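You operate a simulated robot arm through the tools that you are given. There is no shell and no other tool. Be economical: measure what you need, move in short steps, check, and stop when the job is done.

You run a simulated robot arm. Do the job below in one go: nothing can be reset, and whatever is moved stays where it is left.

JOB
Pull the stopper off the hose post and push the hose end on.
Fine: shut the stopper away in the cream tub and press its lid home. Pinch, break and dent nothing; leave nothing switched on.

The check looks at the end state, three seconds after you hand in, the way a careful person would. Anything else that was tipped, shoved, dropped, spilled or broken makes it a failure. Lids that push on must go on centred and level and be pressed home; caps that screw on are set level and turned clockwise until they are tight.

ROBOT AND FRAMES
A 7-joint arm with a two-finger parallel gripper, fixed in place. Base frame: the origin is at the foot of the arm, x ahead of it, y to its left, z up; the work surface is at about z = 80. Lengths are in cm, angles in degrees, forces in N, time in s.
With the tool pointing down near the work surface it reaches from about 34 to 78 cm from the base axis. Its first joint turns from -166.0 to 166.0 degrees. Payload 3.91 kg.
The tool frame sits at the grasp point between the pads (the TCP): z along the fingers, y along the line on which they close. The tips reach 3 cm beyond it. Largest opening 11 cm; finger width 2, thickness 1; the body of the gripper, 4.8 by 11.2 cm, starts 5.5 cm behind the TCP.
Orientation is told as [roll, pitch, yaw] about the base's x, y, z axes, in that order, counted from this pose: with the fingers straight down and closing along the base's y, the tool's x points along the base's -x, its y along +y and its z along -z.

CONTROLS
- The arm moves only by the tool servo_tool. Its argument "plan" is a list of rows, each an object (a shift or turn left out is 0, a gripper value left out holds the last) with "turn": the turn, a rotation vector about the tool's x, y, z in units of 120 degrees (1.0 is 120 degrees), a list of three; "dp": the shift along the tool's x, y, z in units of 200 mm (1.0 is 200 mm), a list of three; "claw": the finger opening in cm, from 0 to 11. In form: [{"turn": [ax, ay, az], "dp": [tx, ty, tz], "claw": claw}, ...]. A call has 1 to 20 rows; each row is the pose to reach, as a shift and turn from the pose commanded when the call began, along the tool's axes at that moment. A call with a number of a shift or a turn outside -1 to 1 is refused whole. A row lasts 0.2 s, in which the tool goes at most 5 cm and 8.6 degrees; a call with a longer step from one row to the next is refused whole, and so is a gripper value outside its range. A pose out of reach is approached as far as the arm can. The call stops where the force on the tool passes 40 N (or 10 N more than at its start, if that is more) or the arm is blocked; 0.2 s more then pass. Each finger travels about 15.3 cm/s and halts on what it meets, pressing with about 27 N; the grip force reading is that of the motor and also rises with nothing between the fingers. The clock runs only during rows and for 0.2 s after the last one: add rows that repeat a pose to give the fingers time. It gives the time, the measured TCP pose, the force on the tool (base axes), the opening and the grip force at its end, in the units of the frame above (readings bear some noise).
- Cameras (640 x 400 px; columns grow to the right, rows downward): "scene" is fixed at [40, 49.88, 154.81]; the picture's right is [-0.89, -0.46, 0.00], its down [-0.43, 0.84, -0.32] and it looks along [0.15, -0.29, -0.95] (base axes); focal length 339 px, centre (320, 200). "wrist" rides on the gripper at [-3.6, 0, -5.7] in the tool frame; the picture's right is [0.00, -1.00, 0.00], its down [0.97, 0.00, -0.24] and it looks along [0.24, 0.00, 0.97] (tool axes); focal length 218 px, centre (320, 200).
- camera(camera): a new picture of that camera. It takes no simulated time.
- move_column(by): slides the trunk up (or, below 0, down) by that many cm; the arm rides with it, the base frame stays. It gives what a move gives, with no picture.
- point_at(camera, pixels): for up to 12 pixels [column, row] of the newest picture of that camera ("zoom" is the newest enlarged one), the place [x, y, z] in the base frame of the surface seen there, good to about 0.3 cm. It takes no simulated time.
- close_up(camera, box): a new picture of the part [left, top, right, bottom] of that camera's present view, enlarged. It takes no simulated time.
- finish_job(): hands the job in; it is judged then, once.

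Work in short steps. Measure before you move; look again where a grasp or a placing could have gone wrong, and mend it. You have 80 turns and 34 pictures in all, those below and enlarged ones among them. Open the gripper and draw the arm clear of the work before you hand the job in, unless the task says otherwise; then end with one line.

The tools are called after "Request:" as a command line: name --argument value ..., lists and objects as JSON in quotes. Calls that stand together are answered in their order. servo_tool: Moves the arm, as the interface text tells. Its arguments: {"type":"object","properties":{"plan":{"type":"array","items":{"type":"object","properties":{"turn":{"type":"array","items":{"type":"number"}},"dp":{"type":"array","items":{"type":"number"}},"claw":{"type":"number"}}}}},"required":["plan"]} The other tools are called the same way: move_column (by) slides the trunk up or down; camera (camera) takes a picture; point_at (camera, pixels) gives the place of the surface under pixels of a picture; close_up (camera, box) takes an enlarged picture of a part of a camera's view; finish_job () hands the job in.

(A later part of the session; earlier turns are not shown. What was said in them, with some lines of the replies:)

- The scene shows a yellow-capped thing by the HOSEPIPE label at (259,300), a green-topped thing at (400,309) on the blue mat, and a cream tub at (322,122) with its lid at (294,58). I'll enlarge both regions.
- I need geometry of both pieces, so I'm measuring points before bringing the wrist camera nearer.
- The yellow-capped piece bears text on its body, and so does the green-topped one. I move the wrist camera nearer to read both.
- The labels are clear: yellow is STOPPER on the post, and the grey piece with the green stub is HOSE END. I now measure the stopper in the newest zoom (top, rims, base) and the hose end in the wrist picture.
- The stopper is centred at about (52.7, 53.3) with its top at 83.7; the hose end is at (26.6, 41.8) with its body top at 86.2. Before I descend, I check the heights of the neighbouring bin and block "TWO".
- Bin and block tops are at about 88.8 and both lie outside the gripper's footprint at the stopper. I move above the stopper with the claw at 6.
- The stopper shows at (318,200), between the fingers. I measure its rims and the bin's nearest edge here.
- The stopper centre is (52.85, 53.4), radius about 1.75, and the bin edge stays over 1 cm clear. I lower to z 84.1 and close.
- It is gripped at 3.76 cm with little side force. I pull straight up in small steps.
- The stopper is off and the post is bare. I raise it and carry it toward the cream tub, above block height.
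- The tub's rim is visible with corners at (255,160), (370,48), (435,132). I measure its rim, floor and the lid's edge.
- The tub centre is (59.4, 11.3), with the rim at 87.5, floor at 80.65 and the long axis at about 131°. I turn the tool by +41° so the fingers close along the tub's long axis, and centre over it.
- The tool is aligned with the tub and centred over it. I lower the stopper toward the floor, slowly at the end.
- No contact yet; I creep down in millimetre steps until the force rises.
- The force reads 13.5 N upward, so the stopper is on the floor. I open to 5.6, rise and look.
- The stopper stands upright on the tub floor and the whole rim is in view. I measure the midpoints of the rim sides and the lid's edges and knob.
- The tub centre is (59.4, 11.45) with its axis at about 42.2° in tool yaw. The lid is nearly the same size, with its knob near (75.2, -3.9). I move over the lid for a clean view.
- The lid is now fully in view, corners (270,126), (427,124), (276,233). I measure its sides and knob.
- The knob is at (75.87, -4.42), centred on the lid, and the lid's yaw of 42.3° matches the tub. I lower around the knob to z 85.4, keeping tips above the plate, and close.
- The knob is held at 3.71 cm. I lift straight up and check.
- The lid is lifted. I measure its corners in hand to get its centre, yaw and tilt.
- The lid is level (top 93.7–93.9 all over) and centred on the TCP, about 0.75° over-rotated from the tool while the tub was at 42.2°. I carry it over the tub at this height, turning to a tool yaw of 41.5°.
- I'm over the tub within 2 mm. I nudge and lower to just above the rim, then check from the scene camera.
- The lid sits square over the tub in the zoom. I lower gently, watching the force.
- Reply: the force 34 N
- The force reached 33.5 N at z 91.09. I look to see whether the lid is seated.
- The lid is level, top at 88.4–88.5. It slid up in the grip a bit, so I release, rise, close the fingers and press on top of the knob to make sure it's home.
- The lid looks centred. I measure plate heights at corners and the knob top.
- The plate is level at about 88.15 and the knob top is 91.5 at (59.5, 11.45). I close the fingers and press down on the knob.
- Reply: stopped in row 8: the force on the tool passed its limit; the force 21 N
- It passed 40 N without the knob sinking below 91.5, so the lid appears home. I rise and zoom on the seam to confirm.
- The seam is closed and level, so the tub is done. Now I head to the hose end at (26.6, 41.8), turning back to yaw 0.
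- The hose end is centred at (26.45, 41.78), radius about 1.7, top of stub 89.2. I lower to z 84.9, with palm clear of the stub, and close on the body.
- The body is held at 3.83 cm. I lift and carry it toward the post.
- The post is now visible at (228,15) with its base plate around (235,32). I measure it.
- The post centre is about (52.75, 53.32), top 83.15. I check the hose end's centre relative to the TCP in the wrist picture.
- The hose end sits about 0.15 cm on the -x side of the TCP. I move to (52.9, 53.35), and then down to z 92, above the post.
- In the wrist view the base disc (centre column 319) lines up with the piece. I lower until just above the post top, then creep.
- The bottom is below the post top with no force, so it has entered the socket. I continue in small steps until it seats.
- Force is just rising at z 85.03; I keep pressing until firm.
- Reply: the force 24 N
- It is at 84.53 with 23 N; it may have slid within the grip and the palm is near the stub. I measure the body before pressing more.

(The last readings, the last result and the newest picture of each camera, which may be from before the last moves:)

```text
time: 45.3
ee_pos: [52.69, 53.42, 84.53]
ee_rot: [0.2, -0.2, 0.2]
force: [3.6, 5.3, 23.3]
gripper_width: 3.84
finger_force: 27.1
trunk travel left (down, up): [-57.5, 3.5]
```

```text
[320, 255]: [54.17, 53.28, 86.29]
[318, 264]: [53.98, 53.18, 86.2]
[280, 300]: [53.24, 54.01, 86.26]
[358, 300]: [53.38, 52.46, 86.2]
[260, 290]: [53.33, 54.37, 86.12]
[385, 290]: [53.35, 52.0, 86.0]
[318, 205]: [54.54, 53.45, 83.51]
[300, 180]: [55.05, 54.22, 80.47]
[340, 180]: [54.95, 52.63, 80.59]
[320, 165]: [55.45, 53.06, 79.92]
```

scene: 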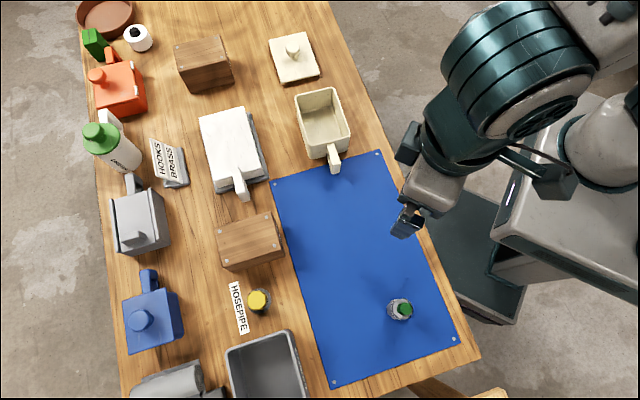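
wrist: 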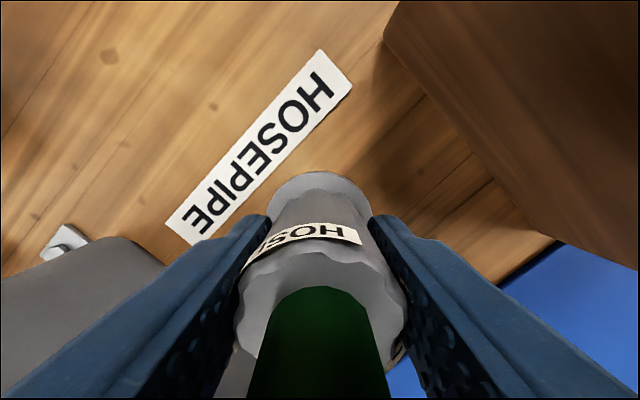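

The body top is at 86.2, consistent with the bottom on the base disc. To press it home surely, I release, rise, set the fingers at 2.4 astride the stub and press their tips on the body's shoulder.

Request:
servo_tool --plan '[{"dp": [0, 0, -0.03]}, {"dp": [0, 0, -0.03], "claw": 5}, {"dp": [0, 0, -0.03], "claw": 5}, {"dp": [0, 0, -0.15]}, {"dp": [0, 0, -0.31]}, {"dp": [0, 0, -0.31], "claw": 5}, {"dp": [0, 0, -0.31], "claw": 5}]'

Request:
camera --camera "wrist"

```text
time: 46.9
ee_pos: [52.92, 53.26, 90.53]
ee_rot: [0.1, 0.1, 0.2]
force: [0.7, -0.7, 0.3]
gripper_width: 5.0
finger_force: 0.0
trunk travel left (down, up): [-57.5, 3.5]
```

```text
4 pictures are left
```

wrist: 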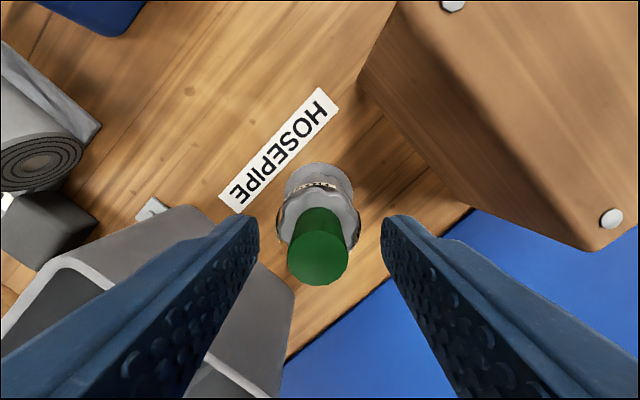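

Request:
point_at --camera "wrist" --pixels '[[318, 258], [291, 258], [345, 258], [318, 233], [318, 282], [290, 225], [350, 222], [285, 215], [318, 192]]'

```text
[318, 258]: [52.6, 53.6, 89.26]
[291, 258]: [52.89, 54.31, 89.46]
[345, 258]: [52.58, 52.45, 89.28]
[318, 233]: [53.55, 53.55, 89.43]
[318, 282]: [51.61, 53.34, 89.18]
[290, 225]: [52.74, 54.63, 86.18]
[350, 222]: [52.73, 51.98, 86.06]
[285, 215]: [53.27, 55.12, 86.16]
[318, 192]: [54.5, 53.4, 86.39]
```

The piece is upright, body top 86.15 and stub centre (52.6, 53.4), which matches being on the base disc. I centre, narrow to 2.5 and press the shoulder.

Request:
servo_tool --plan '[{"dp": [0.012, 0.005, 0], "claw": 2.5}, {"dp": [0.012, 0.005, 0]}, {"dp": [0.012, 0.005, 0]}, {"dp": [0.012, 0.005, 0.03]}, {"dp": [0.012, 0.005, 0.05]}, {"dp": [0.012, 0.005, 0.06]}, {"dp": [0.012, 0.005, 0.07]}, {"dp": [0.012, 0.005, 0.08]}, {"dp": [0.012, 0.005, 0.09]}, {"dp": [0.012, 0.005, 0.1]}, {"dp": [0.012, 0.005, 0.11]}]'

```text
time: 49.2
ee_pos: [52.61, 53.59, 89.24]
ee_rot: [0.6, -0.4, 0.2]
force: [-5.4, -5.7, 17.2]
gripper_width: 2.8
finger_force: 2.9
trunk travel left (down, up): [-57.5, 3.5]
stopped in row 11: the force on the tool passed its limit (the readings are from after the stop); the commanded pose is now the measured one
```

It passed 40 N at the shoulder with the body top unmoved at 86.2, so it is home. I rise clear, open and take a look.

Request:
servo_tool --plan '[{"dp": [0, 0, -0.03], "claw": 4.5}, {"dp": [0, 0, -0.05], "claw": 4.5}, {"dp": [0, 0, -0.2]}, {"dp": [0, 0, -0.4]}, {"dp": [0, 0, -0.6]}, {"dp": [0.2, -0.1, -0.7]}, {"dp": [0.4, -0.25, -0.7]}, {"dp": [0.6, -0.4, -0.7], "claw": 8}, {"dp": [0.8, -0.55, -0.7]}, {"dp": [0.95, -0.7, -0.7]}, {"dp": [0.95, -0.7, -0.7]}]'

Request:
camera --camera "scene"

Request:
close_up --camera "scene" --box '[225, 265, 295, 325]'

```text
time: 51.6
ee_pos: [33.76, 39.55, 102.67]
ee_rot: [0.4, -0.2, 0.3]
force: [-0.3, 0.2, 0.0]
gripper_width: 8.01
finger_force: 0.0
trunk travel left (down, up): [-57.5, 3.5]
```

```text
3 pictures are left
```

scene: 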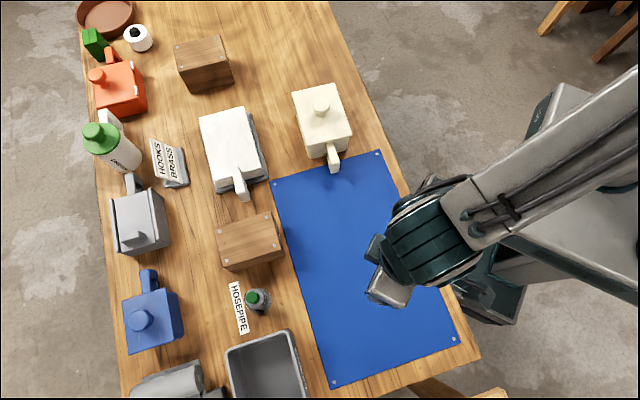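

```text
6.67 times, centred on (260, 295) of scene
```

zoom: 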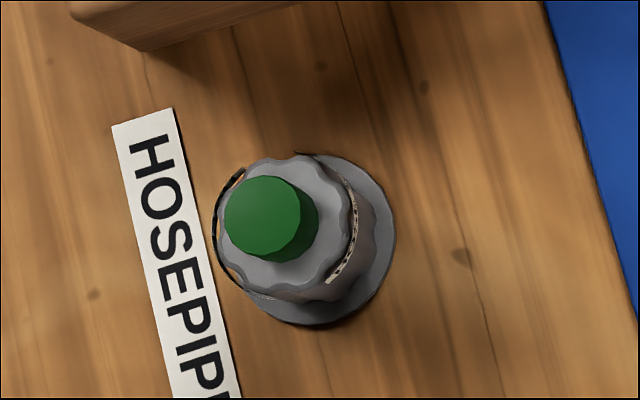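

The hose end stands on the post and nothing else has shifted. One last zoom on the tub lid to check it's centred and level.

Request:
close_up --camera "scene" --box '[280, 70, 370, 180]'

Request:
point_at --camera "zoom" --pixels '[[165, 75], [310, 55], [225, 250], [390, 215], [200, 160], [350, 130], [300, 200]]'

```text
3.64 times, centred on (325, 125) of scene
```

zoom: 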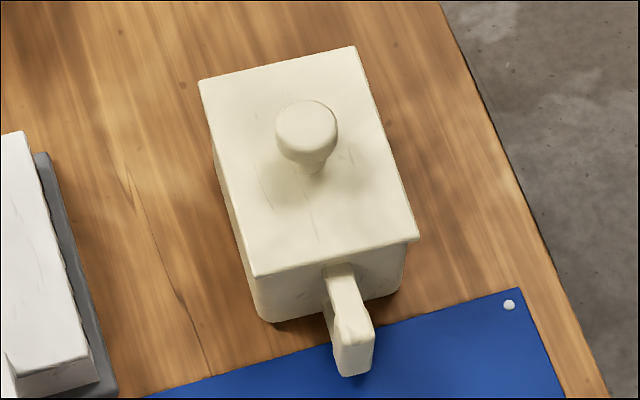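

```text
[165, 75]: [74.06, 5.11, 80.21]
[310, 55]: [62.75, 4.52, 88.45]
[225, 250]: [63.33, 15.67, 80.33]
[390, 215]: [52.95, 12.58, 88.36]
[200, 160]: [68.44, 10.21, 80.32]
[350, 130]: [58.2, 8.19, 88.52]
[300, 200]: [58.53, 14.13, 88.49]
```

The lid is level (88.4–88.5 across), centred and seated, the hose end is home, and the gripper is open and clear. I hand in.

Request:
finish_job

```text
The job is handed in.
```

The stopper is shut in the cream tub with its lid pressed home, and the hose end is pushed fully onto the post. I saw nothing else moved.
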